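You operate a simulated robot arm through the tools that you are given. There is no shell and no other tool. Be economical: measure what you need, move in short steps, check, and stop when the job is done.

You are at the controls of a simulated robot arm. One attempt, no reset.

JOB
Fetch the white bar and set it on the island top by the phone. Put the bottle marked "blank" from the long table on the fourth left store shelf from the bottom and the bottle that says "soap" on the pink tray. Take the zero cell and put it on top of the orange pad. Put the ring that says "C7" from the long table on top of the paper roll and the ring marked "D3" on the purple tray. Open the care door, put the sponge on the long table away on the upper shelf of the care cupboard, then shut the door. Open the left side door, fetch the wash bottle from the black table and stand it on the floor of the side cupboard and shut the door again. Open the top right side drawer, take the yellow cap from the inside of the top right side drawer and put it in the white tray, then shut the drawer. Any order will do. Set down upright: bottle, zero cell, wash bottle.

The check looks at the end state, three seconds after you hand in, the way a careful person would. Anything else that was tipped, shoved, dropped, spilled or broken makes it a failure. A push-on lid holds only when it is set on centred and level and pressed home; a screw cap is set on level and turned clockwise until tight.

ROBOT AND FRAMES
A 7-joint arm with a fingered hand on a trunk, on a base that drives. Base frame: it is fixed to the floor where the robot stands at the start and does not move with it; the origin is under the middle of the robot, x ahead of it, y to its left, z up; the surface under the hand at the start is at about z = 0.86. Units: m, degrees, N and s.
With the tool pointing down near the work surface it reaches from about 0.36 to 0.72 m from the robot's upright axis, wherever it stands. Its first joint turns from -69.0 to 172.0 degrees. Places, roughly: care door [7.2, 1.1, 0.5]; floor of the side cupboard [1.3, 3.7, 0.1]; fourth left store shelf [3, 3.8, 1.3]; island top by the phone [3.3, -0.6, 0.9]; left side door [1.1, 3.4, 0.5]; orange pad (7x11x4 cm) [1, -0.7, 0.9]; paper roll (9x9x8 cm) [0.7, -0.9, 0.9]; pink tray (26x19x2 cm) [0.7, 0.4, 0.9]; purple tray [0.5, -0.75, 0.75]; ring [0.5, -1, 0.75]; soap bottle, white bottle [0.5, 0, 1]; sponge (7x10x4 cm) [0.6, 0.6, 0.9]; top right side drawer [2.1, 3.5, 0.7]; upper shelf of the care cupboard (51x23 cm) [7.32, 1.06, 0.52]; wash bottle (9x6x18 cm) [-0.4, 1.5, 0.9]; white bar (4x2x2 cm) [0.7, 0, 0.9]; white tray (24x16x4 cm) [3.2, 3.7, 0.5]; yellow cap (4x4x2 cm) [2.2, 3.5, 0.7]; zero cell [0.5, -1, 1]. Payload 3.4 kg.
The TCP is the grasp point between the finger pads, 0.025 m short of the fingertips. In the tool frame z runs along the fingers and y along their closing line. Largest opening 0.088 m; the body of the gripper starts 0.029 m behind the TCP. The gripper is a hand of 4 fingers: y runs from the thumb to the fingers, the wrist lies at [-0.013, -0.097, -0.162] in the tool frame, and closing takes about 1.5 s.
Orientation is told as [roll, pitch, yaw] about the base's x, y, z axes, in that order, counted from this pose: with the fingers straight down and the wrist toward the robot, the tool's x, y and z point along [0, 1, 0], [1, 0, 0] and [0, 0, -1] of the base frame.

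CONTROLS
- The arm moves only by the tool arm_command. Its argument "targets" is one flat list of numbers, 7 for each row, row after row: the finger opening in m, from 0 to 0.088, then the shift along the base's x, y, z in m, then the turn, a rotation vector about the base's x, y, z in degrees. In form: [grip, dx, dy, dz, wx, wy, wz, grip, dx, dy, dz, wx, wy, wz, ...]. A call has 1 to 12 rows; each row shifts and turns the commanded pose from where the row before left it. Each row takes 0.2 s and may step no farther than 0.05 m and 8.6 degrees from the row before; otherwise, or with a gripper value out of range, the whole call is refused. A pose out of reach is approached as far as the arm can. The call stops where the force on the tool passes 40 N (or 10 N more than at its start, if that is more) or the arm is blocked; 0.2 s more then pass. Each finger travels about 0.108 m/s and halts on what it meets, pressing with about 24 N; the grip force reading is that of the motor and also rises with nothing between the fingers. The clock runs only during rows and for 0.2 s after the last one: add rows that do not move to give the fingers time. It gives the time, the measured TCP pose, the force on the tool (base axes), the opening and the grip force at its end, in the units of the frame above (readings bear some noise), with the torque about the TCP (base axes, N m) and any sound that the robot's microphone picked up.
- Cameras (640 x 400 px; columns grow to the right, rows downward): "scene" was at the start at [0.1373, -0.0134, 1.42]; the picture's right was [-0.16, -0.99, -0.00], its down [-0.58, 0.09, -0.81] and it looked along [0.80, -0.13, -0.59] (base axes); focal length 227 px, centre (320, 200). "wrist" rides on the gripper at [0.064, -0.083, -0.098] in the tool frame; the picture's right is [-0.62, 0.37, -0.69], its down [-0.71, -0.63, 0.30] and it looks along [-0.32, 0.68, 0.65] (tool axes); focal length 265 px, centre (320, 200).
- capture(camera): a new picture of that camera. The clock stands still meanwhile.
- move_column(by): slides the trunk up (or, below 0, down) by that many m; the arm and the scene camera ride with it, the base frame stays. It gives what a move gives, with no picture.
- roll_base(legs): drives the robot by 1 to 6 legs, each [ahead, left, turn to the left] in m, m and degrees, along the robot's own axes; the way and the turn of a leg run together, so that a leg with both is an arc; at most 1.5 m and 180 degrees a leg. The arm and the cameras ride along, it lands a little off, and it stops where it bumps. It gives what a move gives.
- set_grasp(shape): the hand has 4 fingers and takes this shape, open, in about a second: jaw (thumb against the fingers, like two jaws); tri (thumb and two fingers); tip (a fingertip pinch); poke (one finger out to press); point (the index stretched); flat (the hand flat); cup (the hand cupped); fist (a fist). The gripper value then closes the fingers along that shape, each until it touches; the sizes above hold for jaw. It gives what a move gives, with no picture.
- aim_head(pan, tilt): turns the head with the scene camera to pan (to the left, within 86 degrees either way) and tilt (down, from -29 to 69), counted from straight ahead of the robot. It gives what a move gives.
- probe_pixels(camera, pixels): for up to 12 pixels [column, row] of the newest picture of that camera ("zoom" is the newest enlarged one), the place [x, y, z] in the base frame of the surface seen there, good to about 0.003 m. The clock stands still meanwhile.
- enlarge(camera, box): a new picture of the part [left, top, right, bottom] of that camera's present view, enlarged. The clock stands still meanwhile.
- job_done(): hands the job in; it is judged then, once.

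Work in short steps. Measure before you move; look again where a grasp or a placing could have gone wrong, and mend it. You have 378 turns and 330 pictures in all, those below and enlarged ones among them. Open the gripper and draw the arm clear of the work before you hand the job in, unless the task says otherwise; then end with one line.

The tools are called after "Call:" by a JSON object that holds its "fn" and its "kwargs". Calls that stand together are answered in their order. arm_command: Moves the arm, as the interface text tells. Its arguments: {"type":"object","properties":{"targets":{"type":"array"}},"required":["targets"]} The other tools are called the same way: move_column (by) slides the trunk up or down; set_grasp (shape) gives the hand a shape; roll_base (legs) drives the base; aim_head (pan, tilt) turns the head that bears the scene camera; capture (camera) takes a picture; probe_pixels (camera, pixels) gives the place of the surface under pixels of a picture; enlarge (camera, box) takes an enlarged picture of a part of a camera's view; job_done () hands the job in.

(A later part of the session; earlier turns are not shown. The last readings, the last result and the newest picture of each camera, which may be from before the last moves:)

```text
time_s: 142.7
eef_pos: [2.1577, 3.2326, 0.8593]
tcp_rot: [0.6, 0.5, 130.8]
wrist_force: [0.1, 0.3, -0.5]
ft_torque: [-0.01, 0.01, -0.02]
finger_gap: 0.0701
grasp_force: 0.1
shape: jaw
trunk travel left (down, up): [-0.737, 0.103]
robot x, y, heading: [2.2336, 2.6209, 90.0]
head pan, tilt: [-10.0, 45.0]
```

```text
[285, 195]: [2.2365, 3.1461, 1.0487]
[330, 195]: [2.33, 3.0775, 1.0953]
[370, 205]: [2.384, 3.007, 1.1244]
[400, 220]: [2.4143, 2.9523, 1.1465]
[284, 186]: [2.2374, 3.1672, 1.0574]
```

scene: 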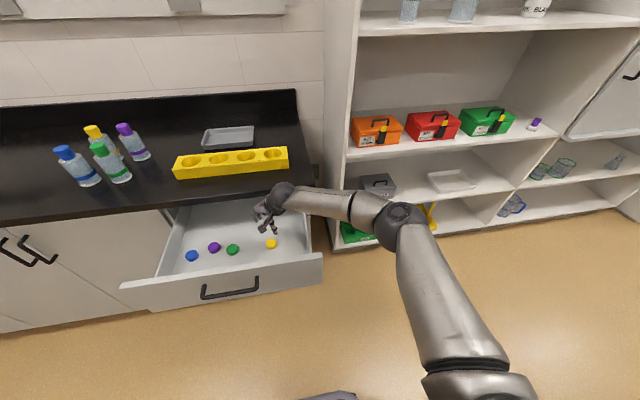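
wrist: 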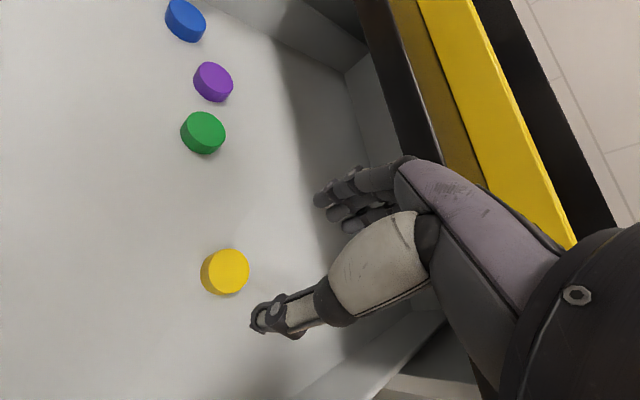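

Forearm is clear. Lower to TCP z≈0.752 (fingertips just above the drawer floor), with 0.06 opening.

Call:
{"fn": "arm_command", "kwargs": {"targets": [0.07, 0, 0.003, -0.03, 0, 0, 0, 0.07, 0, 0, -0.03, 0, 0, 0, 0.07, 0, 0, -0.025, 0, 0, 0, 0.07, 0, 0, -0.015, 0, 0, 0, 0.07, 0, 0, -0.006, 0, 0, 0, 0.07, 0, 0, 0, 0, 0, 0]}}

Call:
{"fn": "capture", "kwargs": {"camera": "wrist"}}

Call:
{"fn": "enlarge", "kwargs": {"camera": "scene", "box": [180, 150, 440, 310]}}

```text
time_s: 144.1
eef_pos: [2.1591, 3.2335, 0.7595]
tcp_rot: [0.6, 0.3, 130.7]
wrist_force: [0.3, -0.2, 0.2]
ft_torque: [0.01, -0.03, 0.0]
finger_gap: 0.0699
grasp_force: 0.0
shape: jaw
out of reach, approached as far as the arm can: row 5
trunk travel left (down, up): [-0.737, 0.103]
robot x, y, heading: [2.2353, 2.62, 89.9]
head pan, tilt: [-10.0, 45.0]
```

```text
268 pictures are left
```

wrist: 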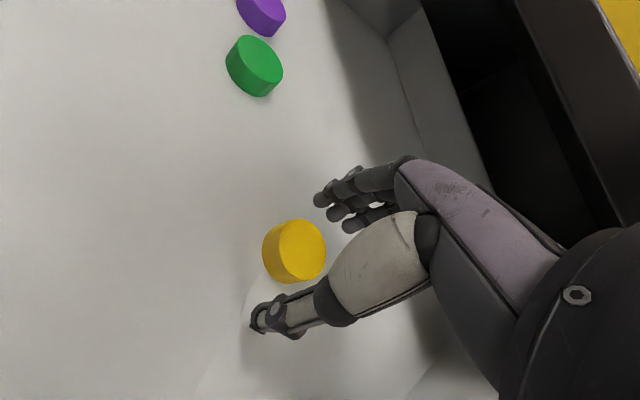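

```text
2.46 times, centred on (310, 230) of scene
```

zoom: 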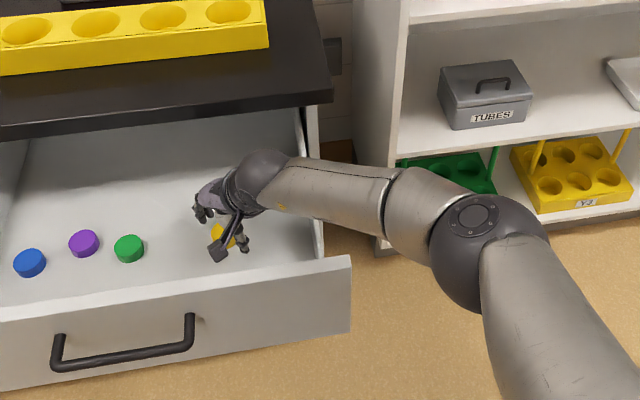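

Arm limit; lower the trunk 9 mm, then close.

Call:
{"fn": "move_column", "kwargs": {"by": -0.009}}

Call:
{"fn": "arm_command", "kwargs": {"targets": [0.05, 0, 0, 0, 0, 0, 0, 0.03, 0, 0, 0, 0, 0, 0, 0.015, 0, 0, 0, 0, 0, 0, 0.01, 0, 0, 0, 0, 0, 0, 0.01, 0, 0, 0, 0, 0, 0, 0.01, 0, 0, 0, 0, 0, 0]}}

Call:
{"fn": "capture", "kwargs": {"camera": "wrist"}}

```text
time_s: 144.7
eef_pos: [2.1589, 3.233, 0.7507]
tcp_rot: [0.6, 0.2, 130.7]
wrist_force: [-1.1, -0.3, -0.2]
ft_torque: [0.03, -0.01, 0.01]
finger_gap: 0.0702
grasp_force: 0.1
shape: jaw
trunk travel left (down, up): [-0.728, 0.112]
robot x, y, heading: [2.2342, 2.6151, 89.9]
head pan, tilt: [-10.0, 45.0]
```

```text
time_s: 146.1
eef_pos: [2.1587, 3.233, 0.7502]
tcp_rot: [0.6, 0.2, 130.6]
wrist_force: [-0.1, 0.3, 0.2]
ft_torque: [0.0, 0.01, -0.01]
finger_gap: 0.0308
grasp_force: 23.9
shape: jaw
trunk travel left (down, up): [-0.728, 0.112]
robot x, y, heading: [2.2342, 2.6177, 89.8]
head pan, tilt: [-10.0, 45.0]
```

```text
266 pictures are left
```

wrist: 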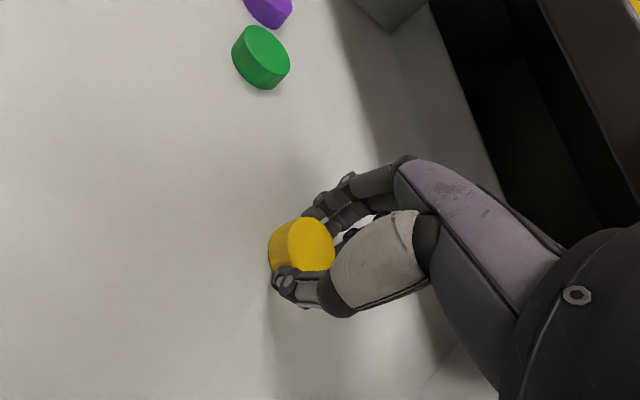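

Cap gripped (gap 0.031). Lift out of the drawer.

Call:
{"fn": "arm_command", "kwargs": {"targets": [0.01, 0, 0, 0.03, 0, 0, 0, 0.01, 0, 0, 0.04, 0, 0, 0, 0.01, 0, 0, 0.04, 0, 0, 0, 0.01, 0, 0, 0.04, 0, 0, 0, 0.01, 0, 0, 0.04, 0, 0, 0, 0.01, 0, 0, 0.04, 0, 0, 0, 0.01, 0, 0, 0.04, 0, 0, 0, 0.01, 0, 0, 0.04, 0, 0, 0, 0.01, 0, 0, 0, 0, 0, 0]}}

Call:
{"fn": "roll_base", "kwargs": {"legs": [[-0.3, 0, 0]]}}

Call:
{"fn": "capture", "kwargs": {"camera": "scene"}}

Call:
{"fn": "capture", "kwargs": {"camera": "wrist"}}

```text
time_s: 148.1
eef_pos: [2.1598, 3.2323, 1.0597]
tcp_rot: [0.8, 0.5, 130.7]
wrist_force: [-0.1, 0.4, -1.1]
ft_torque: [-0.02, 0.01, 0.01]
finger_gap: 0.0307
grasp_force: 23.9
shape: jaw
trunk travel left (down, up): [-0.728, 0.112]
robot x, y, heading: [2.2356, 2.617, 90.1]
head pan, tilt: [-10.0, 45.0]
```

```text
time_s: 150.1
eef_pos: [2.161, 2.9301, 1.0603]
tcp_rot: [0.5, 0.3, 130.4]
wrist_force: [-0.4, -0.6, 0.8]
ft_torque: [-0.03, 0.01, -0.05]
finger_gap: 0.0308
grasp_force: 23.6
shape: jaw
trunk travel left (down, up): [-0.728, 0.112]
robot x, y, heading: [2.2308, 2.3165, 89.8]
head pan, tilt: [-10.0, 45.0]
```

```text
265 pictures are left
```

scene: 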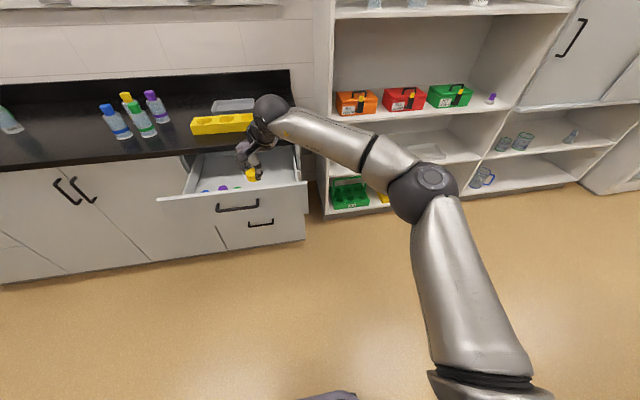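

```text
264 pictures are left
```

wrist: 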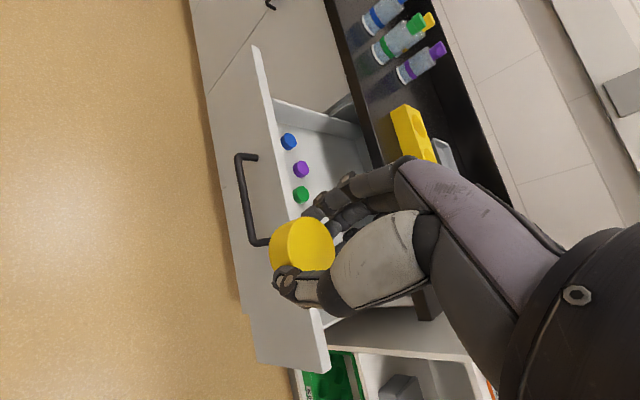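

Cap held. Return yaw, pitch the fingers forward ~45°, and drive to face the white tray.

Call:
{"fn": "arm_command", "kwargs": {"targets": [0.01, 0, 0, 0, 0, 0, -8.1, 0.01, 0, 0, 0, 0, 0, -8.1, 0.01, 0, 0, 0, 0, 0, -8.1, 0.01, 0, 0, 0, 0, 0, -8.1, 0.01, 0, 0, 0, 0, 0, -8.1, 0.01, 0, 0, 0, 8.5, 0, 0, 0.01, 0, 0, 0, 8.5, 0, 0, 0.01, 0, 0, 0, 8.5, 0, 0, 0.01, 0, 0, 0, 8.5, 0, 0, 0.01, 0, 0, 0, 8.5, 0, 0, 0.01, 0, 0, 0, 8.5, 0, 0, 0.01, 0, 0, 0, 0, 0, 0]}}

Call:
{"fn": "roll_base", "kwargs": {"legs": [[0.1, -1.06, 0]]}}

Call:
{"fn": "move_column", "kwargs": {"by": -0.4}}

Call:
{"fn": "aim_head", "kwargs": {"pan": 0, "tilt": 30}}

Call:
{"fn": "capture", "kwargs": {"camera": "scene"}}

```text
time_s: 152.7
eef_pos: [2.1616, 2.9304, 1.06]
tcp_rot: [0.7, -50.7, 90.0]
wrist_force: [-0.3, 0.2, -0.7]
ft_torque: [0.01, 0.02, -0.02]
finger_gap: 0.0307
grasp_force: 24.0
shape: jaw
trunk travel left (down, up): [-0.728, 0.112]
robot x, y, heading: [2.2347, 2.3182, 89.7]
head pan, tilt: [-10.0, 45.0]
```

```text
time_s: 158.1
eef_pos: [3.2098, 3.0233, 1.0603]
tcp_rot: [0.6, -50.5, 89.6]
wrist_force: [-0.2, 0.1, -0.7]
ft_torque: [0.03, 0.02, 0.0]
finger_gap: 0.0307
grasp_force: 23.7
shape: jaw
trunk travel left (down, up): [-0.728, 0.112]
robot x, y, heading: [3.2835, 2.4098, 89.3]
head pan, tilt: [-10.0, 45.0]
```

```text
time_s: 162.0
eef_pos: [3.2095, 3.0223, 0.6612]
tcp_rot: [0.7, -50.8, 89.6]
wrist_force: [0.4, 0.9, -0.6]
ft_torque: [-0.03, 0.0, -0.04]
finger_gap: 0.0304
grasp_force: 23.9
shape: jaw
trunk travel left (down, up): [-0.328, 0.512]
robot x, y, heading: [3.2791, 2.4085, 89.3]
head pan, tilt: [-10.0, 45.0]
```

```text
time_s: 162.7
eef_pos: [3.2109, 3.0225, 0.6589]
tcp_rot: [0.9, -50.8, 89.7]
wrist_force: [0.8, 0.3, 0.8]
ft_torque: [0.01, 0.03, 0.02]
finger_gap: 0.0305
grasp_force: 23.4
shape: jaw
trunk travel left (down, up): [-0.328, 0.512]
robot x, y, heading: [3.2791, 2.4102, 89.7]
head pan, tilt: [0.0, 30.0]
```

```text
263 pictures are left
```

scene: 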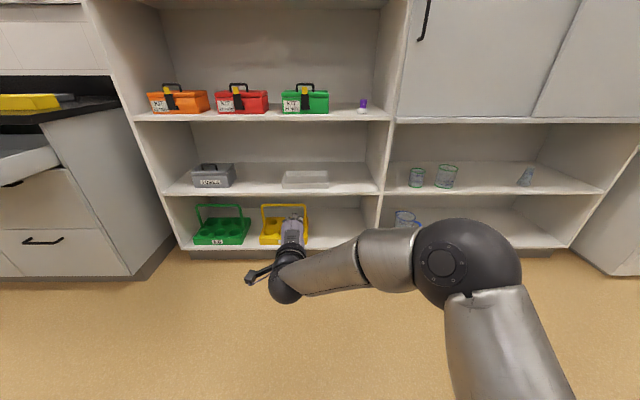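

Tray at (305,180), hand below-center aligned. Drive forward 0.45.

Call:
{"fn": "roll_base", "kwargs": {"legs": [[0.47, 0, 0]]}}

Call:
{"fn": "capture", "kwargs": {"camera": "scene"}}

Call:
{"fn": "probe_pixels", "kwargs": {"camera": "scene", "pixels": [[300, 180], [280, 190], [340, 190]]}}

```text
time_s: 165.6
eef_pos: [3.2201, 3.506, 0.6596]
tcp_rot: [0.7, -50.7, 89.4]
wrist_force: [0.2, 0.4, -0.6]
ft_torque: [0.03, -0.01, 0.02]
finger_gap: 0.0303
grasp_force: 24.1
shape: jaw
trunk travel left (down, up): [-0.328, 0.512]
robot x, y, heading: [3.2874, 2.8955, 89.4]
head pan, tilt: [0.0, 30.0]
```

```text
262 pictures are left
```

scene: 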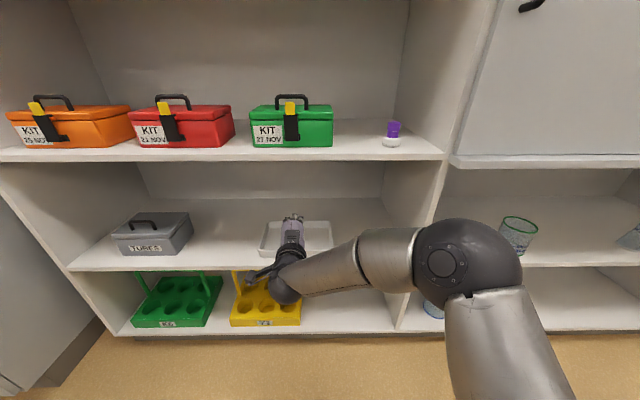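

```text
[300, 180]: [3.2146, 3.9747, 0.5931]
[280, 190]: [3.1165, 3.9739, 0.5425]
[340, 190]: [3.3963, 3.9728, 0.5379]
```

Extend the arm 0.15 in and lower to 0.55.

Call:
{"fn": "arm_command", "kwargs": {"targets": [0.01, 0, 0.04, 0, 0, 0, 0, 0.01, 0, 0.04, 0, 0, 0, 0, 0.01, 0, 0.04, 0, 0, 0, 0, 0.01, 0, 0.035, 0, 0, 0, 0, 0.01, 0, 0, -0.03, 0, 0, 0, 0.01, 0, 0, -0.03, 0, 0, 0, 0.01, 0, 0, -0.03, 0, 0, 0, 0.01, 0, 0, -0.017, 0, 0, 0, 0.01, 0, 0, 0, 0, 0, 0]}}

Call:
{"fn": "capture", "kwargs": {"camera": "wrist"}}

Call:
{"fn": "enlarge", "kwargs": {"camera": "scene", "box": [220, 180, 380, 300]}}

```text
time_s: 167.6
eef_pos: [3.2184, 3.6597, 0.552]
tcp_rot: [0.6, -50.6, 89.4]
wrist_force: [-0.1, 0.1, -0.3]
ft_torque: [0.02, 0.0, 0.0]
finger_gap: 0.0304
grasp_force: 23.8
shape: jaw
trunk travel left (down, up): [-0.328, 0.512]
robot x, y, heading: [3.2826, 2.8961, 89.0]
head pan, tilt: [0.0, 30.0]
```

```text
261 pictures are left
```

wrist: 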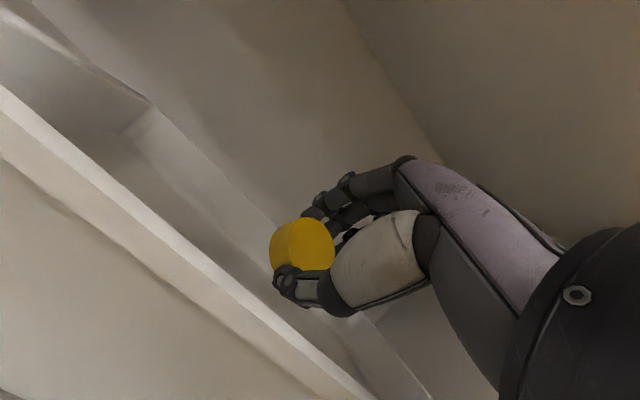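

```text
3.33 times, centred on (300, 240) of scene
```

zoom: 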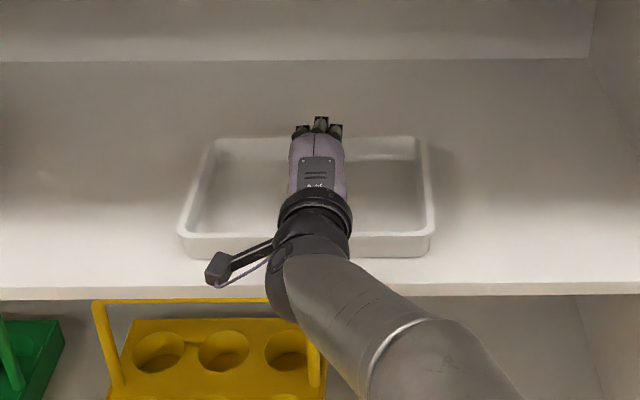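

Check the tray's rim positions relative to the fingers.

Call:
{"fn": "probe_pixels", "kwargs": {"camera": "zoom", "pixels": [[380, 140], [250, 145], [380, 165], [380, 235], [250, 240], [200, 190], [425, 190], [322, 122]]}}

```text
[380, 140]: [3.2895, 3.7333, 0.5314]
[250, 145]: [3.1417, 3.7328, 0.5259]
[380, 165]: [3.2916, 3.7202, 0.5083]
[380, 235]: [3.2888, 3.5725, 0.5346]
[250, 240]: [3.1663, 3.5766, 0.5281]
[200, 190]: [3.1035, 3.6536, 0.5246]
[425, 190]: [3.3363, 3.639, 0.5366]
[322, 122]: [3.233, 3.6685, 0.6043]
```

Tray y 3.57–3.735, cap ≈3.675: inside. Open a bit, then lift out.

Call:
{"fn": "arm_command", "kwargs": {"targets": [0.01, 0, -0.01, -0.006, 0, 0, 0, 0.035, 0, 0, 0, 0, 0, 0, 0.05, 0, 0, 0, 0, 0, 0, 0.055, 0, 0, 0, 0, 0, 0, 0.055, 0, 0, 0, 0, 0, 0, 0.055, 0, -0.01, 0.03, 0, 0, 0, 0.055, 0, -0.02, 0.03, 0, 0, 0, 0.055, 0, -0.03, 0.03, 0, 0, 0, 0.055, 0, -0.04, 0.02, 0, 0, 0, 0.055, 0, -0.04, 0, 0, 0, 0]}}

Call:
{"fn": "roll_base", "kwargs": {"legs": [[-0.5, 0, 0]]}}

Call:
{"fn": "move_column", "kwargs": {"by": 0.4}}

Call:
{"fn": "capture", "kwargs": {"camera": "scene"}}

```text
time_s: 169.8
eef_pos: [3.2194, 3.5121, 0.658]
tcp_rot: [0.9, -50.7, 89.4]
wrist_force: [0.5, -0.2, 1.4]
ft_torque: [0.02, 0.01, -0.04]
finger_gap: 0.0545
grasp_force: 0.0
shape: jaw
trunk travel left (down, up): [-0.328, 0.512]
robot x, y, heading: [3.2826, 2.8926, 89.2]
head pan, tilt: [0.0, 30.0]
```

```text
time_s: 172.7
eef_pos: [3.2098, 3.0151, 0.6581]
tcp_rot: [0.7, -50.7, 89.8]
wrist_force: [-0.1, 0.3, 0.3]
ft_torque: [-0.02, 0.01, 0.01]
finger_gap: 0.0545
grasp_force: 0.2
shape: jaw
trunk travel left (down, up): [-0.328, 0.512]
robot x, y, heading: [3.2805, 2.3974, 89.6]
head pan, tilt: [0.0, 30.0]
```

```text
time_s: 176.6
eef_pos: [3.2099, 3.0156, 1.0575]
tcp_rot: [0.6, -50.7, 89.9]
wrist_force: [-0.7, -0.8, -0.4]
ft_torque: [-0.06, 0.03, -0.01]
finger_gap: 0.0547
grasp_force: 0.1
shape: jaw
trunk travel left (down, up): [-0.728, 0.112]
robot x, y, heading: [3.2778, 2.3936, 89.6]
head pan, tilt: [0.0, 30.0]
```

```text
259 pictures are left
```

scene: 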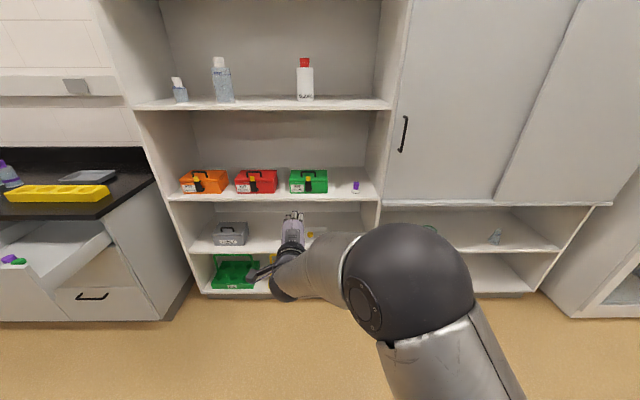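

Move left toward the drawer, and look at the tray on the way.

Call:
{"fn": "roll_base", "kwargs": {"legs": [[0, 1.15, 0]]}}

Call:
{"fn": "aim_head", "kwargs": {"pan": -35, "tilt": 30}}

Call:
{"fn": "capture", "kwargs": {"camera": "scene"}}

```text
time_s: 182.3
eef_pos: [2.0753, 3.0146, 1.0581]
tcp_rot: [0.7, -50.7, 90.5]
wrist_force: [0.1, -0.2, -0.2]
ft_torque: [0.01, 0.01, -0.03]
finger_gap: 0.0544
grasp_force: 0.0
shape: jaw
trunk travel left (down, up): [-0.728, 0.112]
robot x, y, heading: [2.1494, 2.3981, 90.4]
head pan, tilt: [0.0, 30.0]
```

```text
time_s: 183.3
eef_pos: [2.0766, 3.0156, 1.0569]
tcp_rot: [0.8, -50.7, 90.5]
wrist_force: [0.7, -0.5, 0.4]
ft_torque: [-0.03, 0.01, -0.01]
finger_gap: 0.0547
grasp_force: 0.1
shape: jaw
trunk travel left (down, up): [-0.728, 0.112]
robot x, y, heading: [2.1534, 2.3973, 90.4]
head pan, tilt: [-35.0, 30.0]
```

```text
258 pictures are left
```

scene: 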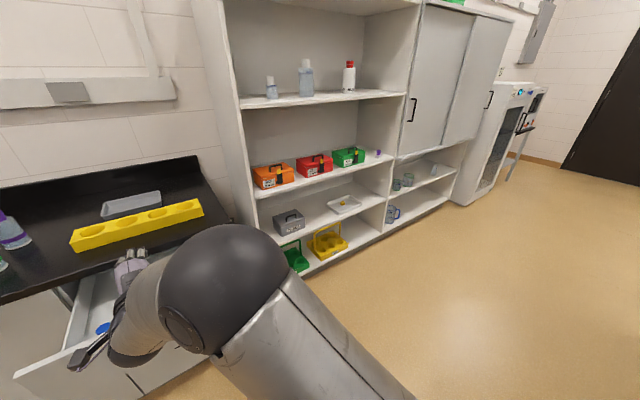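

Cap is in the tray at (345,203). Now close the drawer: back up, fingers horizontal and closed, lower to z≈0.765.

Call:
{"fn": "roll_base", "kwargs": {"legs": [[-0.12, 0, -0.4]]}}

Call:
{"fn": "arm_command", "kwargs": {"targets": [0.03, 0, 0, 0, 8, 0, 0, 0.0, 0, 0, 0, 8, 0, 0, 0.0, 0, 0, 0, 8, 0, 0, 0.0, 0, 0, 0, 8, 0, 0, 0.0, 0, 0, 0, 7.3, 0, 0, 0.0, 0, 0, 0, 0, 0, 0]}}

Call:
{"fn": "move_column", "kwargs": {"by": -0.292}}

Call:
{"fn": "aim_head", "kwargs": {"pan": 0, "tilt": 20}}

Call:
{"fn": "capture", "kwargs": {"camera": "scene"}}

```text
time_s: 184.6
eef_pos: [2.0789, 2.8953, 1.0581]
tcp_rot: [0.6, -50.7, 90.2]
wrist_force: [-0.3, 1.1, 0.1]
ft_torque: [0.0, 0.02, 0.0]
finger_gap: 0.0548
grasp_force: 0.2
shape: jaw
trunk travel left (down, up): [-0.728, 0.112]
robot x, y, heading: [2.1547, 2.2765, 90.1]
head pan, tilt: [-35.0, 30.0]
```

```text
time_s: 186.0
eef_pos: [2.0793, 2.8954, 1.0575]
tcp_rot: [-112.3, -89.8, -156.8]
wrist_force: [0.1, 0.3, -0.1]
ft_torque: [-0.03, 0.01, 0.03]
finger_gap: 0.0001
grasp_force: 24.1
shape: jaw
trunk travel left (down, up): [-0.728, 0.112]
robot x, y, heading: [2.1564, 2.2779, 90.1]
head pan, tilt: [-35.0, 30.0]
```

```text
time_s: 188.9
eef_pos: [2.0792, 2.8949, 0.7651]
tcp_rot: [-74.7, -89.9, 165.4]
wrist_force: [-0.1, -0.2, -0.6]
ft_torque: [0.01, -0.02, 0.0]
finger_gap: 0.0001
grasp_force: 23.9
shape: jaw
trunk travel left (down, up): [-0.436, 0.404]
robot x, y, heading: [2.1514, 2.2762, 90.6]
head pan, tilt: [-35.0, 30.0]
```

```text
time_s: 189.9
eef_pos: [2.0784, 2.8952, 0.7661]
tcp_rot: [-74.0, -89.9, 164.9]
wrist_force: [0.5, -0.4, 0.8]
ft_torque: [0.01, 0.0, 0.01]
finger_gap: 0.0002
grasp_force: 24.5
shape: jaw
trunk travel left (down, up): [-0.436, 0.404]
robot x, y, heading: [2.155, 2.2771, 90.2]
head pan, tilt: [0.0, 20.0]
```

```text
257 pictures are left
```

scene: 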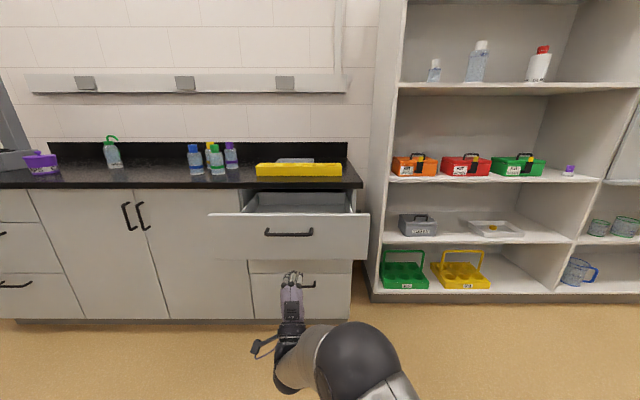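

Aligned with the drawer. Drive forward 0.40 to push it mostly shut.

Call:
{"fn": "roll_base", "kwargs": {"legs": [[0.4, 0, 0]]}}

Call:
{"fn": "arm_command", "kwargs": {"targets": [0.0, 0, 0.02, 0, 0, 0, 0, 0.0, 0, 0.02, 0, 0, 0, 0, 0.0, 0, 0.015, 0, 0, 0, 0, 0.0, 0, 0, 0, 0, 0, 0]}}

Call:
{"fn": "capture", "kwargs": {"camera": "scene"}}

```text
time_s: 192.4
eef_pos: [2.0851, 3.3019, 0.7653]
tcp_rot: [-67.3, -89.9, 157.8]
wrist_force: [-0.4, 0.2, 0.3]
ft_torque: [0.01, 0.01, 0.0]
finger_gap: 0.0
grasp_force: 24.7
shape: jaw
trunk travel left (down, up): [-0.436, 0.404]
robot x, y, heading: [2.1581, 2.6815, 89.7]
head pan, tilt: [0.0, 20.0]
```

```text
time_s: 193.1
eef_pos: [2.085, 3.3369, 0.7664]
tcp_rot: [-173.0, -89.5, -96.6]
wrist_force: [2.5, -9.1, 3.1]
ft_torque: [0.05, -0.01, -0.11]
finger_gap: 0.0002
grasp_force: 23.9
shape: jaw
trunk travel left (down, up): [-0.436, 0.404]
robot x, y, heading: [2.1518, 2.6841, 89.8]
head pan, tilt: [0.0, 20.0]
stopped in row 3: the force on the tool passed its limit at 46 N (the readings are from after the stop); the commanded pose is now the measured one
```

```text
256 pictures are left
```

scene: 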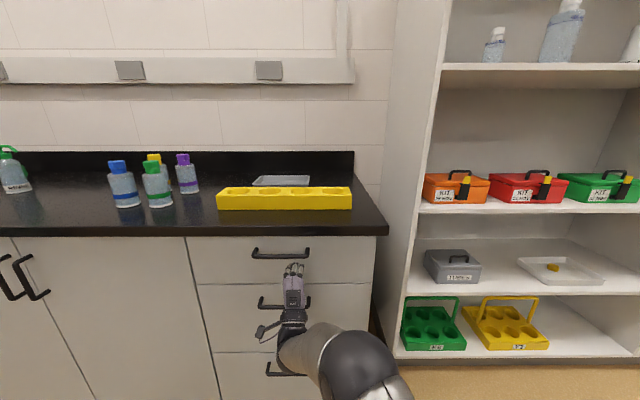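

Drawer shut. Back off, rotate the hand to a horizontal closing line and drive to the left side door handle (x≈1.313).

Call:
{"fn": "roll_base", "kwargs": {"legs": [[-0.3, 0, 0], [0, 0.77, 0]]}}

Call:
{"fn": "arm_command", "kwargs": {"targets": [0.04, 0, 0, 0, 0, -8.5, 0, 0.04, 0, 0, 0, 0, -8.5, 0, 0.04, 0, 0, 0, 0, -8.5, 0, 0.04, 0, 0, 0, 0, -8.5, 0, 0.04, 0, 0, 0, 0, -8.5, 0, 0.04, 0, 0, 0, 0, -8.5, 0, 0.04, 0, 0, 0, 0, -8.5, 0, 0.04, 0, 0, 0, 0, -8.5, 0, 0.04, 0, 0, 0, 0, -8.5, 0, 0.04, 0, 0, 0, 0, -8.5, 0, 0.04, 0, 0, 0, 0, -5, 0, 0.04, 0, 0, 0, 0, 0, 0]}}

Call:
{"fn": "capture", "kwargs": {"camera": "scene"}}

```text
time_s: 198.9
eef_pos: [1.302, 3.0476, 0.7647]
tcp_rot: [-156.6, -89.7, -113.2]
wrist_force: [0.1, -0.4, 0.7]
ft_torque: [-0.01, -0.01, -0.01]
finger_gap: 0.0
grasp_force: 24.3
shape: jaw
trunk travel left (down, up): [-0.436, 0.404]
robot x, y, heading: [1.3704, 2.3929, 89.1]
head pan, tilt: [0.0, 20.0]
```

```text
time_s: 201.5
eef_pos: [1.3184, 3.0536, 0.7567]
tcp_rot: [-88.8, -0.7, 178.8]
wrist_force: [-0.5, 0.1, 0.3]
ft_torque: [0.0, -0.05, 0.03]
finger_gap: 0.04
grasp_force: 0.1
shape: jaw
trunk travel left (down, up): [-0.436, 0.404]
robot x, y, heading: [1.369, 2.391, 89.3]
head pan, tilt: [0.0, 20.0]
```

```text
255 pictures are left
```

scene: 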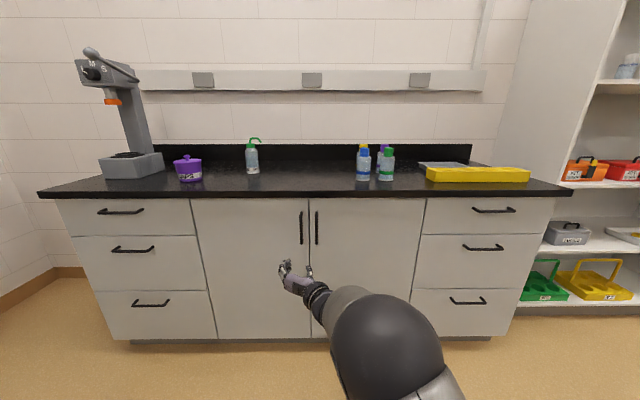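

Probe handle and door edges.

Call:
{"fn": "enlarge", "kwargs": {"camera": "scene", "box": [180, 180, 440, 350]}}

Call:
{"fn": "probe_pixels", "kwargs": {"camera": "scene", "pixels": [[301, 228], [301, 214], [301, 241], [317, 228], [195, 230], [191, 220], [310, 260], [310, 205], [250, 335], [250, 200]]}}

```text
2.35 times, centred on (310, 265) of scene
```

zoom: 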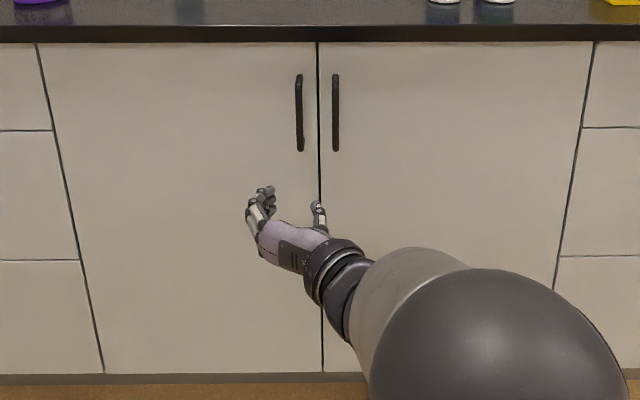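

```text
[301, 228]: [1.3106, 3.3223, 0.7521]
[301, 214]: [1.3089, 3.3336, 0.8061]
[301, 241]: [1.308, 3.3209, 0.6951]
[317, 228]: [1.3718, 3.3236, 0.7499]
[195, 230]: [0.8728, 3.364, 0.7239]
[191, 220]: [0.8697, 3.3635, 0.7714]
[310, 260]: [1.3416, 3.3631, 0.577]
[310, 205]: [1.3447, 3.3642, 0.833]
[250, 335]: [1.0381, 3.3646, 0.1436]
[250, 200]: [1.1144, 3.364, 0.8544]
```

Handle at x 1.310, z 0.69–0.81. Drive forward 0.2, then close in with the arm.

Call:
{"fn": "roll_base", "kwargs": {"legs": [[0.2, 0.006, 0.7]]}}

Call:
{"fn": "capture", "kwargs": {"camera": "wrist"}}

```text
time_s: 203.1
eef_pos: [1.3059, 3.2479, 0.764]
tcp_rot: [-89.3, -1.3, 179.2]
wrist_force: [0.6, 0.6, -0.2]
ft_torque: [0.0, 0.0, -0.02]
finger_gap: 0.0396
grasp_force: 0.1
shape: jaw
trunk travel left (down, up): [-0.436, 0.404]
robot x, y, heading: [1.3665, 2.5855, 89.9]
head pan, tilt: [0.0, 20.0]
```

```text
253 pictures are left
```

wrist: 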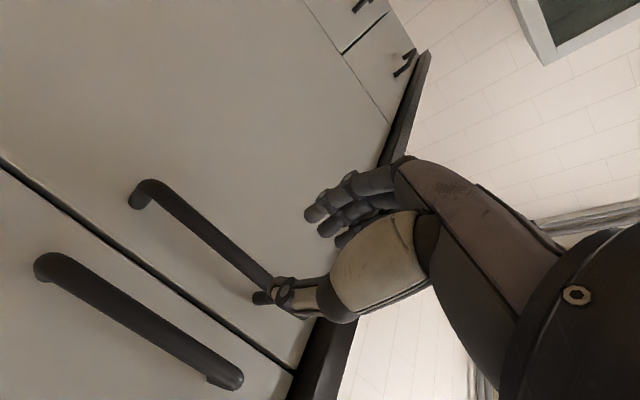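

Advance 0.072 toward the bar, with a slight +x correction.

Call:
{"fn": "arm_command", "kwargs": {"targets": [0.045, 0.004, 0.02, 0, 0, 0, 0, 0.045, 0, 0.02, 0, 0, 0, 0, 0.045, 0, 0.02, 0, 0, 0, 0, 0.045, 0, 0.012, 0, 0, 0, 0, 0.045, 0, 0, 0, 0, 0, 0]}}

Call:
{"fn": "capture", "kwargs": {"camera": "wrist"}}

```text
time_s: 204.3
eef_pos: [1.3091, 3.3186, 0.7633]
tcp_rot: [-89.3, -1.3, 179.3]
wrist_force: [-0.2, 0.6, -1.0]
ft_torque: [-0.01, 0.02, 0.01]
finger_gap: 0.0446
grasp_force: 0.0
shape: jaw
trunk travel left (down, up): [-0.436, 0.404]
robot x, y, heading: [1.3667, 2.589, 89.3]
head pan, tilt: [0.0, 20.0]
```

```text
252 pictures are left
```

wrist: 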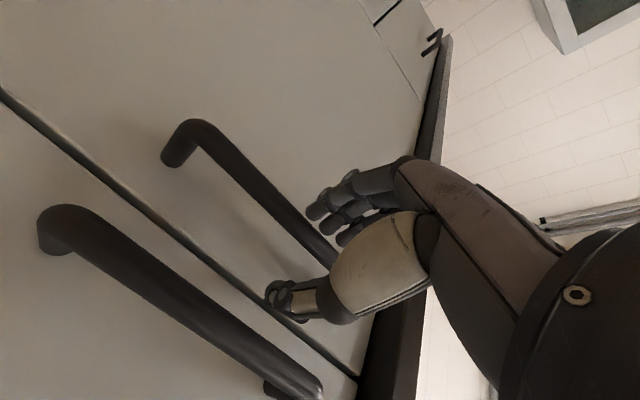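

The bar is between thumb and fingers. Close, then pull with a base arc about the hinge (0.873,3.364): first 12°.

Call:
{"fn": "arm_command", "kwargs": {"targets": [0.02, 0, 0, 0, 0, 0, 0, 0.0, 0, 0, 0, 0, 0, 0, 0.0, 0, 0, 0, 0, 0, 0, 0.0, 0, 0, 0, 0, 0, 0, 0.0, 0, 0, 0, 0, 0, 0]}}

Call:
{"fn": "roll_base", "kwargs": {"legs": [[-0.103, 0.162, -12]]}}

Call:
{"fn": "capture", "kwargs": {"camera": "scene"}}

```text
time_s: 205.5
eef_pos: [1.3092, 3.319, 0.7641]
tcp_rot: [-89.2, -1.3, 179.3]
wrist_force: [2.8, 2.2, 0.4]
ft_torque: [-0.06, -0.02, 0.0]
finger_gap: 0.0012
grasp_force: 23.6
shape: jaw
trunk travel left (down, up): [-0.436, 0.404]
robot x, y, heading: [1.3646, 2.5849, 89.6]
head pan, tilt: [0.0, 20.0]
```

```text
time_s: 207.0
eef_pos: [1.2949, 3.233, 0.7647]
tcp_rot: [-89.3, -1.2, 167.4]
wrist_force: [-12.2, 3.2, -0.4]
ft_torque: [-0.06, -0.05, 0.14]
finger_gap: 0.0016
grasp_force: 23.7
shape: jaw
trunk travel left (down, up): [-0.436, 0.404]
robot x, y, heading: [1.2042, 2.4997, 78.0]
head pan, tilt: [0.0, 20.0]
```

```text
251 pictures are left
```

scene: 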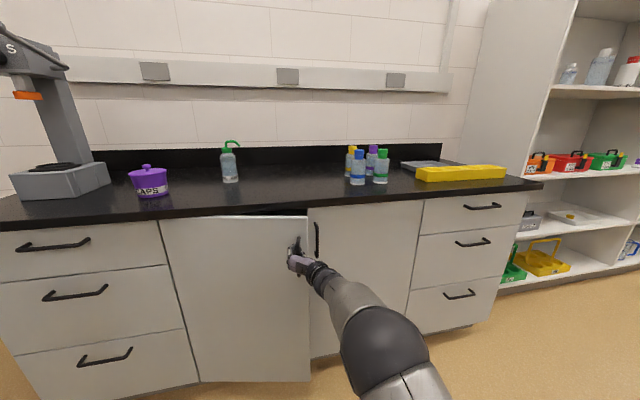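

Door opens well (12°). Continue the arc in 15° steps.

Call:
{"fn": "roll_base", "kwargs": {"legs": [[-0.131, 0.203, -15]]}}

Call:
{"fn": "roll_base", "kwargs": {"legs": [[-0.131, 0.203, -15]]}}

```text
time_s: 208.8
eef_pos: [1.2437, 3.1282, 0.7644]
tcp_rot: [-89.4, -1.3, 152.6]
wrist_force: [0.7, -0.9, -1.1]
ft_torque: [-0.05, -0.03, 0.03]
finger_gap: 0.0013
grasp_force: 23.9
shape: jaw
trunk travel left (down, up): [-0.436, 0.404]
robot x, y, heading: [0.9644, 2.4442, 63.2]
head pan, tilt: [0.0, 20.0]
```

```text
time_s: 210.6
eef_pos: [1.1718, 3.0385, 0.7652]
tcp_rot: [-89.4, -1.2, 137.5]
wrist_force: [-12.5, 15.2, -0.5]
ft_torque: [-0.07, -0.01, 0.12]
finger_gap: 0.0016
grasp_force: 24.3
shape: jaw
trunk travel left (down, up): [-0.436, 0.404]
robot x, y, heading: [0.7279, 2.4545, 47.7]
head pan, tilt: [0.0, 20.0]
```

42° open. Two more 15° arcs.

Call:
{"fn": "roll_base", "kwargs": {"legs": [[-0.132, 0.202, -15]]}}

Call:
{"fn": "roll_base", "kwargs": {"legs": [[-0.132, 0.202, -15]]}}

Call:
{"fn": "capture", "kwargs": {"camera": "scene"}}

```text
time_s: 212.4
eef_pos: [1.0759, 2.9724, 0.7647]
tcp_rot: [-89.3, -1.2, 122.8]
wrist_force: [-8.4, 16.7, -1.4]
ft_torque: [-0.08, -0.03, 0.13]
finger_gap: 0.002
grasp_force: 24.4
shape: jaw
trunk travel left (down, up): [-0.436, 0.404]
robot x, y, heading: [0.4979, 2.5208, 33.1]
head pan, tilt: [0.0, 20.0]
```

```text
time_s: 214.2
eef_pos: [0.9647, 2.9325, 0.7643]
tcp_rot: [-89.4, -1.1, 108.0]
wrist_force: [-5.2, 26.0, -0.5]
ft_torque: [-0.05, 0.03, 0.08]
finger_gap: 0.0024
grasp_force: 24.3
shape: jaw
trunk travel left (down, up): [-0.436, 0.404]
robot x, y, heading: [0.2876, 2.6441, 18.2]
head pan, tilt: [0.0, 20.0]
```

```text
250 pictures are left
```

scene: 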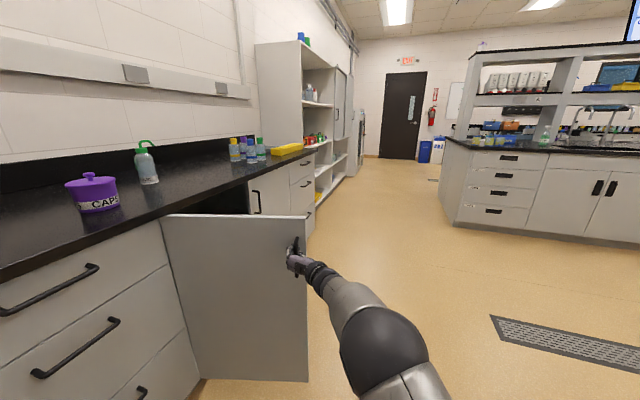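

Door ~72° open. Release the handle and back away.

Call:
{"fn": "arm_command", "kwargs": {"targets": [0.02, 0, 0, 0, 0, 0, 0, 0.045, 0, 0, 0, 0, 0, 0, 0.045, 0, 0, 0, 0, 0, 0, 0.045, -0.019, -0.006, 0, 0, 0, 0, 0.045, -0.03, -0.01, 0, 0, 0, 0, 0.045, -0.03, -0.01, 0, 0, 0, 0, 0.045, -0.03, -0.01, 0, 0, 0, 0, 0.045, 0, 0, 0, 0, 0, 0]}}

Call:
{"fn": "move_column", "kwargs": {"by": 0.4}}

Call:
{"fn": "capture", "kwargs": {"camera": "scene"}}

```text
time_s: 215.9
eef_pos: [0.8591, 2.8757, 0.6909]
tcp_rot: [-81.2, -2.1, 105.7]
wrist_force: [0.2, -1.1, 0.4]
ft_torque: [-0.01, 0.05, 0.03]
finger_gap: 0.0444
grasp_force: 0.1
shape: jaw
trunk travel left (down, up): [-0.436, 0.404]
robot x, y, heading: [0.2909, 2.6435, 18.4]
head pan, tilt: [0.0, 20.0]
stopped in row 8: the arm was blocked; the commanded pose is now the measured one
```

```text
time_s: 219.7
eef_pos: [0.8595, 2.8763, 1.0913]
tcp_rot: [-81.4, -2.2, 105.7]
wrist_force: [0.3, 0.6, 0.5]
ft_torque: [-0.01, -0.02, -0.02]
finger_gap: 0.0449
grasp_force: 0.0
shape: jaw
trunk travel left (down, up): [-0.836, 0.004]
robot x, y, heading: [0.2891, 2.6435, 18.0]
head pan, tilt: [0.0, 20.0]
```

```text
249 pictures are left
```

scene: 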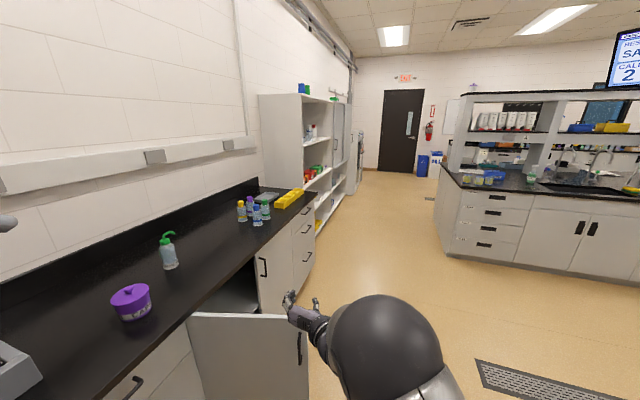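

Door stands open. Next the wash bottle on the black table: drive to about (0.75,1.9) and face the black table to inspect.

Call:
{"fn": "roll_base", "kwargs": {"legs": [[0.21, -0.846, 0], [0, 0, -180], [0, 0, -18]]}}

Call:
{"fn": "aim_head", "kwargs": {"pan": 10, "tilt": 35}}

Call:
{"fn": "capture", "kwargs": {"camera": "scene"}}

```text
time_s: 232.7
eef_pos: [0.1398, 1.8575, 1.0918]
tcp_rot: [-81.4, -2.2, -92.2]
wrist_force: [0.2, -0.4, 0.1]
ft_torque: [0.0, -0.01, 0.02]
finger_gap: 0.0446
grasp_force: 0.1
shape: jaw
trunk travel left (down, up): [-0.836, 0.004]
robot x, y, heading: [0.7557, 1.8998, -179.8]
head pan, tilt: [0.0, 20.0]
```

```text
time_s: 233.4
eef_pos: [0.1398, 1.8586, 1.0916]
tcp_rot: [-81.2, -2.2, -92.3]
wrist_force: [-0.1, 0.1, 0.4]
ft_torque: [0.0, -0.01, -0.04]
finger_gap: 0.0447
grasp_force: 0.1
shape: jaw
trunk travel left (down, up): [-0.836, 0.004]
robot x, y, heading: [0.7534, 1.9047, -179.8]
head pan, tilt: [10.0, 35.0]
```

```text
248 pictures are left
```

scene: 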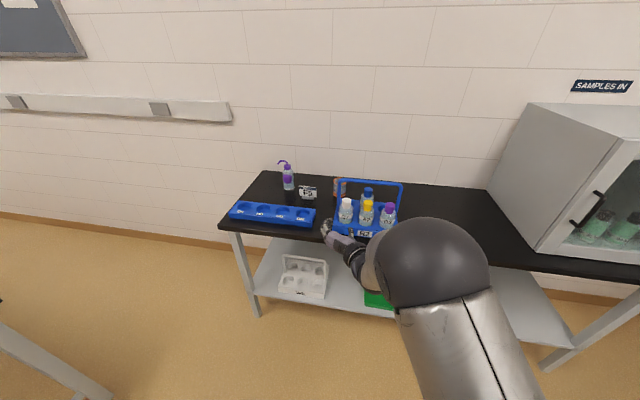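

Call:
{"fn": "enlarge", "kwargs": {"camera": "scene", "box": [210, 140, 350, 240]}}

Call:
{"fn": "probe_pixels", "kwargs": {"camera": "scene", "pixels": [[288, 183], [287, 170], [280, 162], [308, 192], [232, 208], [314, 222], [315, 210], [240, 203], [265, 180], [221, 228]]}}

```text
4.00 times, centred on (280, 190) of scene
```

zoom: 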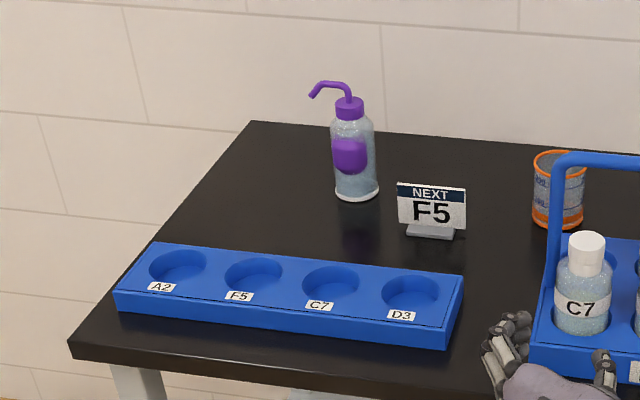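

```text
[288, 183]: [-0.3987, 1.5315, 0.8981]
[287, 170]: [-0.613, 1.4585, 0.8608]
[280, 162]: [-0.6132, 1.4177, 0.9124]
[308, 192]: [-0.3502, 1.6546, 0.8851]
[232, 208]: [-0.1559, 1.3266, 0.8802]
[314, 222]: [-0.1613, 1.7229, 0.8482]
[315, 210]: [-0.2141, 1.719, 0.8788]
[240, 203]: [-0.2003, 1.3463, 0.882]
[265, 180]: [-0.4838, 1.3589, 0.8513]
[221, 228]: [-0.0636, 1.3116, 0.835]
```

Wash bottle at about (-0.42,1.515), with rack (top 0.88) and the sign near. Tilt the hand 30° down, align base y, and come closer at height.

Call:
{"fn": "arm_command", "kwargs": {"targets": [0.08, 0, 0, 0, 0, -7, 0, 0.088, 0, 0, 0, 0, -7, 0, 0.088, 0, 0, 0, 0, -7, 0, 0.088, 0, 0, 0, 0, 0, 0]}}

Call:
{"fn": "roll_base", "kwargs": {"legs": [[0.25, 0.344, -0.2]]}}

Call:
{"fn": "aim_head", "kwargs": {"pan": 10, "tilt": 45}}

Call:
{"fn": "capture", "kwargs": {"camera": "scene"}}

```text
time_s: 234.4
eef_pos: [0.1405, 1.8566, 1.0931]
tcp_rot: [-60.3, -1.2, -92.9]
wrist_force: [0.5, 0.4, 0.0]
ft_torque: [0.01, -0.01, -0.01]
finger_gap: 0.0875
grasp_force: 0.0
shape: jaw
trunk travel left (down, up): [-0.836, 0.004]
robot x, y, heading: [0.7559, 1.9056, -179.6]
head pan, tilt: [10.0, 35.0]
```

```text
time_s: 237.1
eef_pos: [-0.1091, 1.5097, 1.0916]
tcp_rot: [-60.4, -1.1, -92.6]
wrist_force: [-0.5, 0.5, -0.6]
ft_torque: [0.02, 0.01, -0.03]
finger_gap: 0.0876
grasp_force: 0.2
shape: jaw
trunk travel left (down, up): [-0.836, 0.004]
robot x, y, heading: [0.502, 1.5593, -179.6]
head pan, tilt: [10.0, 35.0]
```

```text
time_s: 237.8
eef_pos: [-0.1099, 1.5106, 1.0925]
tcp_rot: [-60.3, -1.2, -92.6]
wrist_force: [-0.2, 0.4, 0.5]
ft_torque: [0.0, -0.02, 0.03]
finger_gap: 0.0875
grasp_force: 0.1
shape: jaw
trunk travel left (down, up): [-0.836, 0.004]
robot x, y, heading: [0.5025, 1.5601, -179.4]
head pan, tilt: [10.0, 45.0]
```

```text
246 pictures are left
```

scene: 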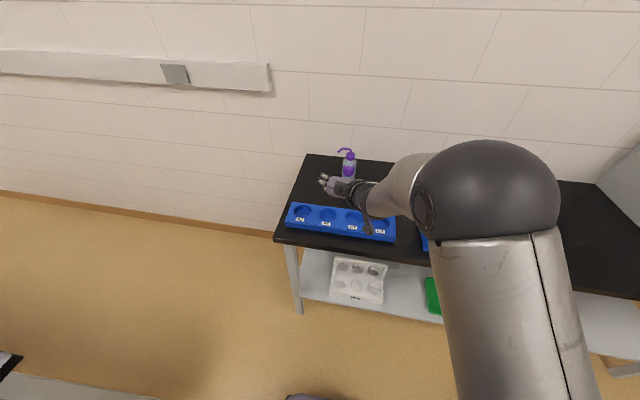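

Zoom and probe the bottle.

Call:
{"fn": "enlarge", "kwargs": {"camera": "scene", "box": [300, 130, 400, 210]}}

Call:
{"fn": "enlarge", "kwargs": {"camera": "wrist", "box": [0, 0, 640, 400]}}

```text
5.00 times, centred on (350, 170) of scene
```

zoom: 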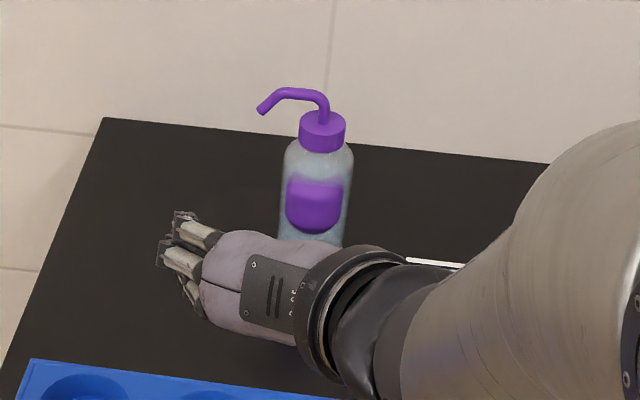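

```text
1.00 times, centred on (320, 200) of wrist (not enlarged: the box is as wide or as high as the picture)
```

zoom: 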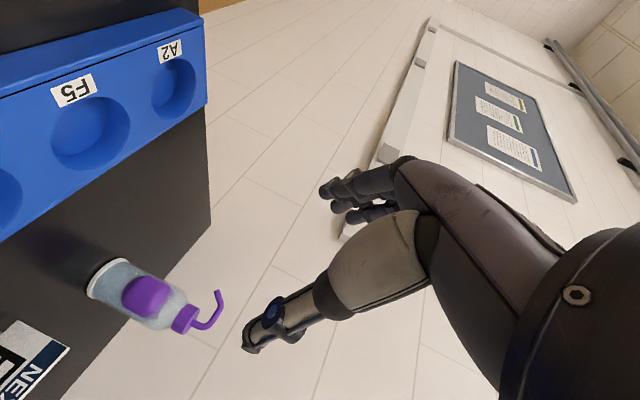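

Call:
{"fn": "probe_pixels", "kwargs": {"camera": "zoom", "pixels": [[145, 298], [105, 272], [125, 285], [160, 310], [185, 320], [215, 300], [100, 292], [128, 265], [50, 330], [20, 330], [65, 350]]}}

```text
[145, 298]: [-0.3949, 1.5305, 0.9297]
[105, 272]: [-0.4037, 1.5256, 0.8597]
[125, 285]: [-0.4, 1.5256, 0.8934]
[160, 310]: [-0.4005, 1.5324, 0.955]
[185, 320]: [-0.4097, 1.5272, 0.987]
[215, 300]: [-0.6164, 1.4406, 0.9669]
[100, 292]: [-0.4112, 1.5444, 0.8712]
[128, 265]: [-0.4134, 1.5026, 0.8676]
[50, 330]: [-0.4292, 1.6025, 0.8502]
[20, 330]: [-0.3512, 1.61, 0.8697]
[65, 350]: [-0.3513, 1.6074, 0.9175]
```

Bottle centre ≈(-0.426,1.523); sign at (-0.35,≥1.607). Yaw the hand −30° so the wrist trails due east, move the base closer 0.13.

Call:
{"fn": "arm_command", "kwargs": {"targets": [0.088, 0, 0, 0, 0, 0, -7.5, 0.088, 0, 0, 0, 0, 0, -7.5, 0.088, 0, 0, 0, 0, 0, -7.5, 0.088, 0, 0, 0, 0, 0, -7.5, 0.088, 0, 0, 0, 0, 0, 0]}}

Call:
{"fn": "roll_base", "kwargs": {"legs": [[0.13, 0, 0]]}}

Call:
{"fn": "arm_command", "kwargs": {"targets": [0.088, -0.03, -0.02, 0, 0, 0, 0, 0.088, -0.03, -0.02, 0, 0, 0, 0, 0.088, -0.02, -0.01, 0, 0, 0, 0, 0.088, 0, 0, 0, 0, 0, 0]}}

Call:
{"fn": "capture", "kwargs": {"camera": "wrist"}}

```text
time_s: 239.0
eef_pos: [-0.1175, 1.5327, 1.0916]
tcp_rot: [-58.0, -2.9, -125.6]
wrist_force: [-0.7, -0.9, 0.0]
ft_torque: [0.03, 0.0, 0.01]
finger_gap: 0.0877
grasp_force: 0.2
shape: jaw
trunk travel left (down, up): [-0.836, 0.004]
robot x, y, heading: [0.5049, 1.5617, -179.4]
head pan, tilt: [10.0, 45.0]
```

```text
time_s: 240.3
eef_pos: [-0.2485, 1.5283, 1.0996]
tcp_rot: [-58.2, -3.7, -125.5]
wrist_force: [-0.9, -0.5, 0.3]
ft_torque: [0.0, 0.01, -0.03]
finger_gap: 0.0877
grasp_force: 0.0
shape: jaw
trunk travel left (down, up): [-0.836, 0.004]
robot x, y, heading: [0.3749, 1.5595, -179.5]
head pan, tilt: [10.0, 45.0]
```

```text
time_s: 241.3
eef_pos: [-0.3286, 1.4787, 1.0947]
tcp_rot: [-58.1, -3.5, -125.6]
wrist_force: [-0.5, 0.2, 0.5]
ft_torque: [0.0, -0.01, 0.01]
finger_gap: 0.0878
grasp_force: 0.1
shape: jaw
trunk travel left (down, up): [-0.836, 0.004]
robot x, y, heading: [0.3704, 1.5631, -179.5]
head pan, tilt: [10.0, 45.0]
```

```text
243 pictures are left
```

wrist: 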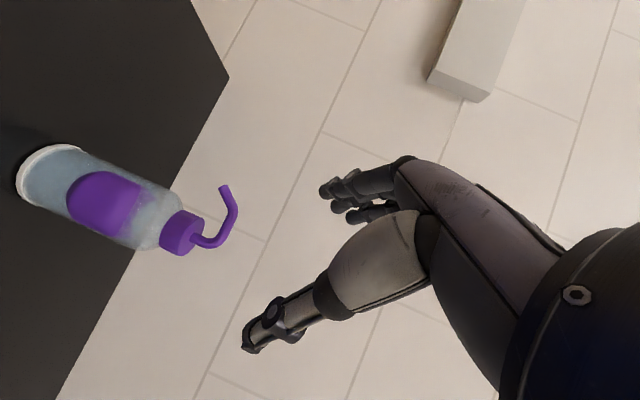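

Align back along the approach line, then lower 0.19 with the trunk.

Call:
{"fn": "arm_command", "kwargs": {"targets": [0.088, 0.018, -0.025, 0, 0, 0, 0, 0.088, 0.018, -0.026, 0, 0, 0, 0, 0.088, 0, 0, 0, 0, 0, 0]}}

Call:
{"fn": "move_column", "kwargs": {"by": -0.188}}

Call:
{"fn": "capture", "kwargs": {"camera": "wrist"}}

Call:
{"fn": "capture", "kwargs": {"camera": "scene"}}

```text
time_s: 242.1
eef_pos: [-0.2925, 1.4299, 1.0957]
tcp_rot: [-58.0, -3.7, -125.8]
wrist_force: [0.3, 0.2, 0.4]
ft_torque: [-0.01, 0.0, 0.0]
finger_gap: 0.0875
grasp_force: 0.1
shape: jaw
trunk travel left (down, up): [-0.836, 0.004]
robot x, y, heading: [0.3734, 1.5584, -179.6]
head pan, tilt: [10.0, 45.0]
```

```text
time_s: 244.1
eef_pos: [-0.2935, 1.4309, 0.9083]
tcp_rot: [-58.1, -3.8, -125.7]
wrist_force: [0.5, 0.5, -0.3]
ft_torque: [0.02, 0.03, 0.01]
finger_gap: 0.0877
grasp_force: 0.2
shape: jaw
trunk travel left (down, up): [-0.648, 0.192]
robot x, y, heading: [0.3749, 1.56, -179.2]
head pan, tilt: [10.0, 45.0]
```

```text
242 pictures are left
```

wrist: 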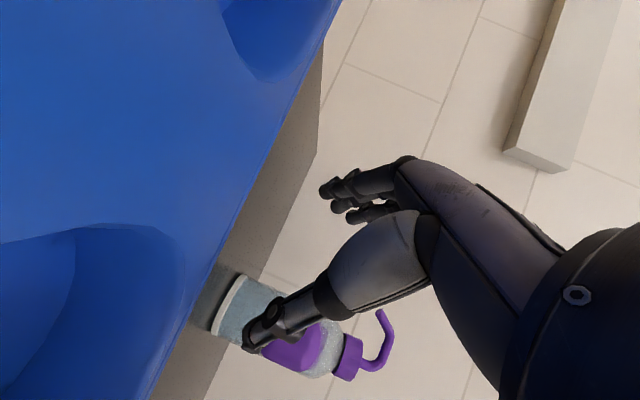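

```text
241 pictures are left
```

scene: 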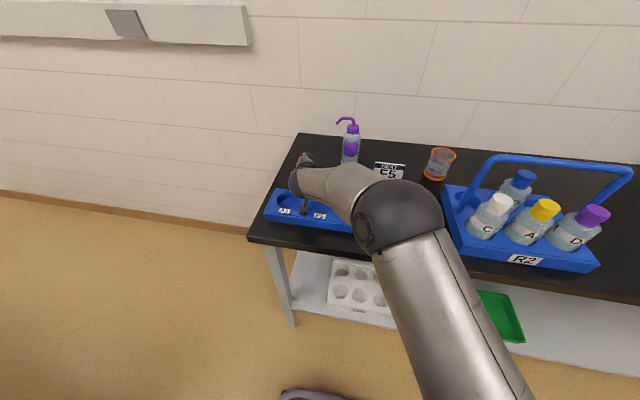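

Probe the bottle from both views before advancing.

Call:
{"fn": "probe_pixels", "kwargs": {"camera": "scene", "pixels": [[350, 147], [352, 130], [351, 160], [343, 148], [357, 148], [340, 121]]}}

Call:
{"fn": "probe_pixels", "kwargs": {"camera": "wrist", "pixels": [[347, 358], [245, 295], [228, 318], [270, 290], [385, 325], [305, 345]]}}

```text
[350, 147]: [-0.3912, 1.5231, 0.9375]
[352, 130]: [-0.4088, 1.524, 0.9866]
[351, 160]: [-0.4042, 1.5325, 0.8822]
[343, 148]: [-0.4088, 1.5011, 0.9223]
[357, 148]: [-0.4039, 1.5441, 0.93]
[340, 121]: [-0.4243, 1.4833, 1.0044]
```

```text
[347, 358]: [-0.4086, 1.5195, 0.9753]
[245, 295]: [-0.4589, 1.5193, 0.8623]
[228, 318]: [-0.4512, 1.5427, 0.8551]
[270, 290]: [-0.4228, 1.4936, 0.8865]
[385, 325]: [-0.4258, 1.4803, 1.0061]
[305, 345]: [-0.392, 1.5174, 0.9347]
```

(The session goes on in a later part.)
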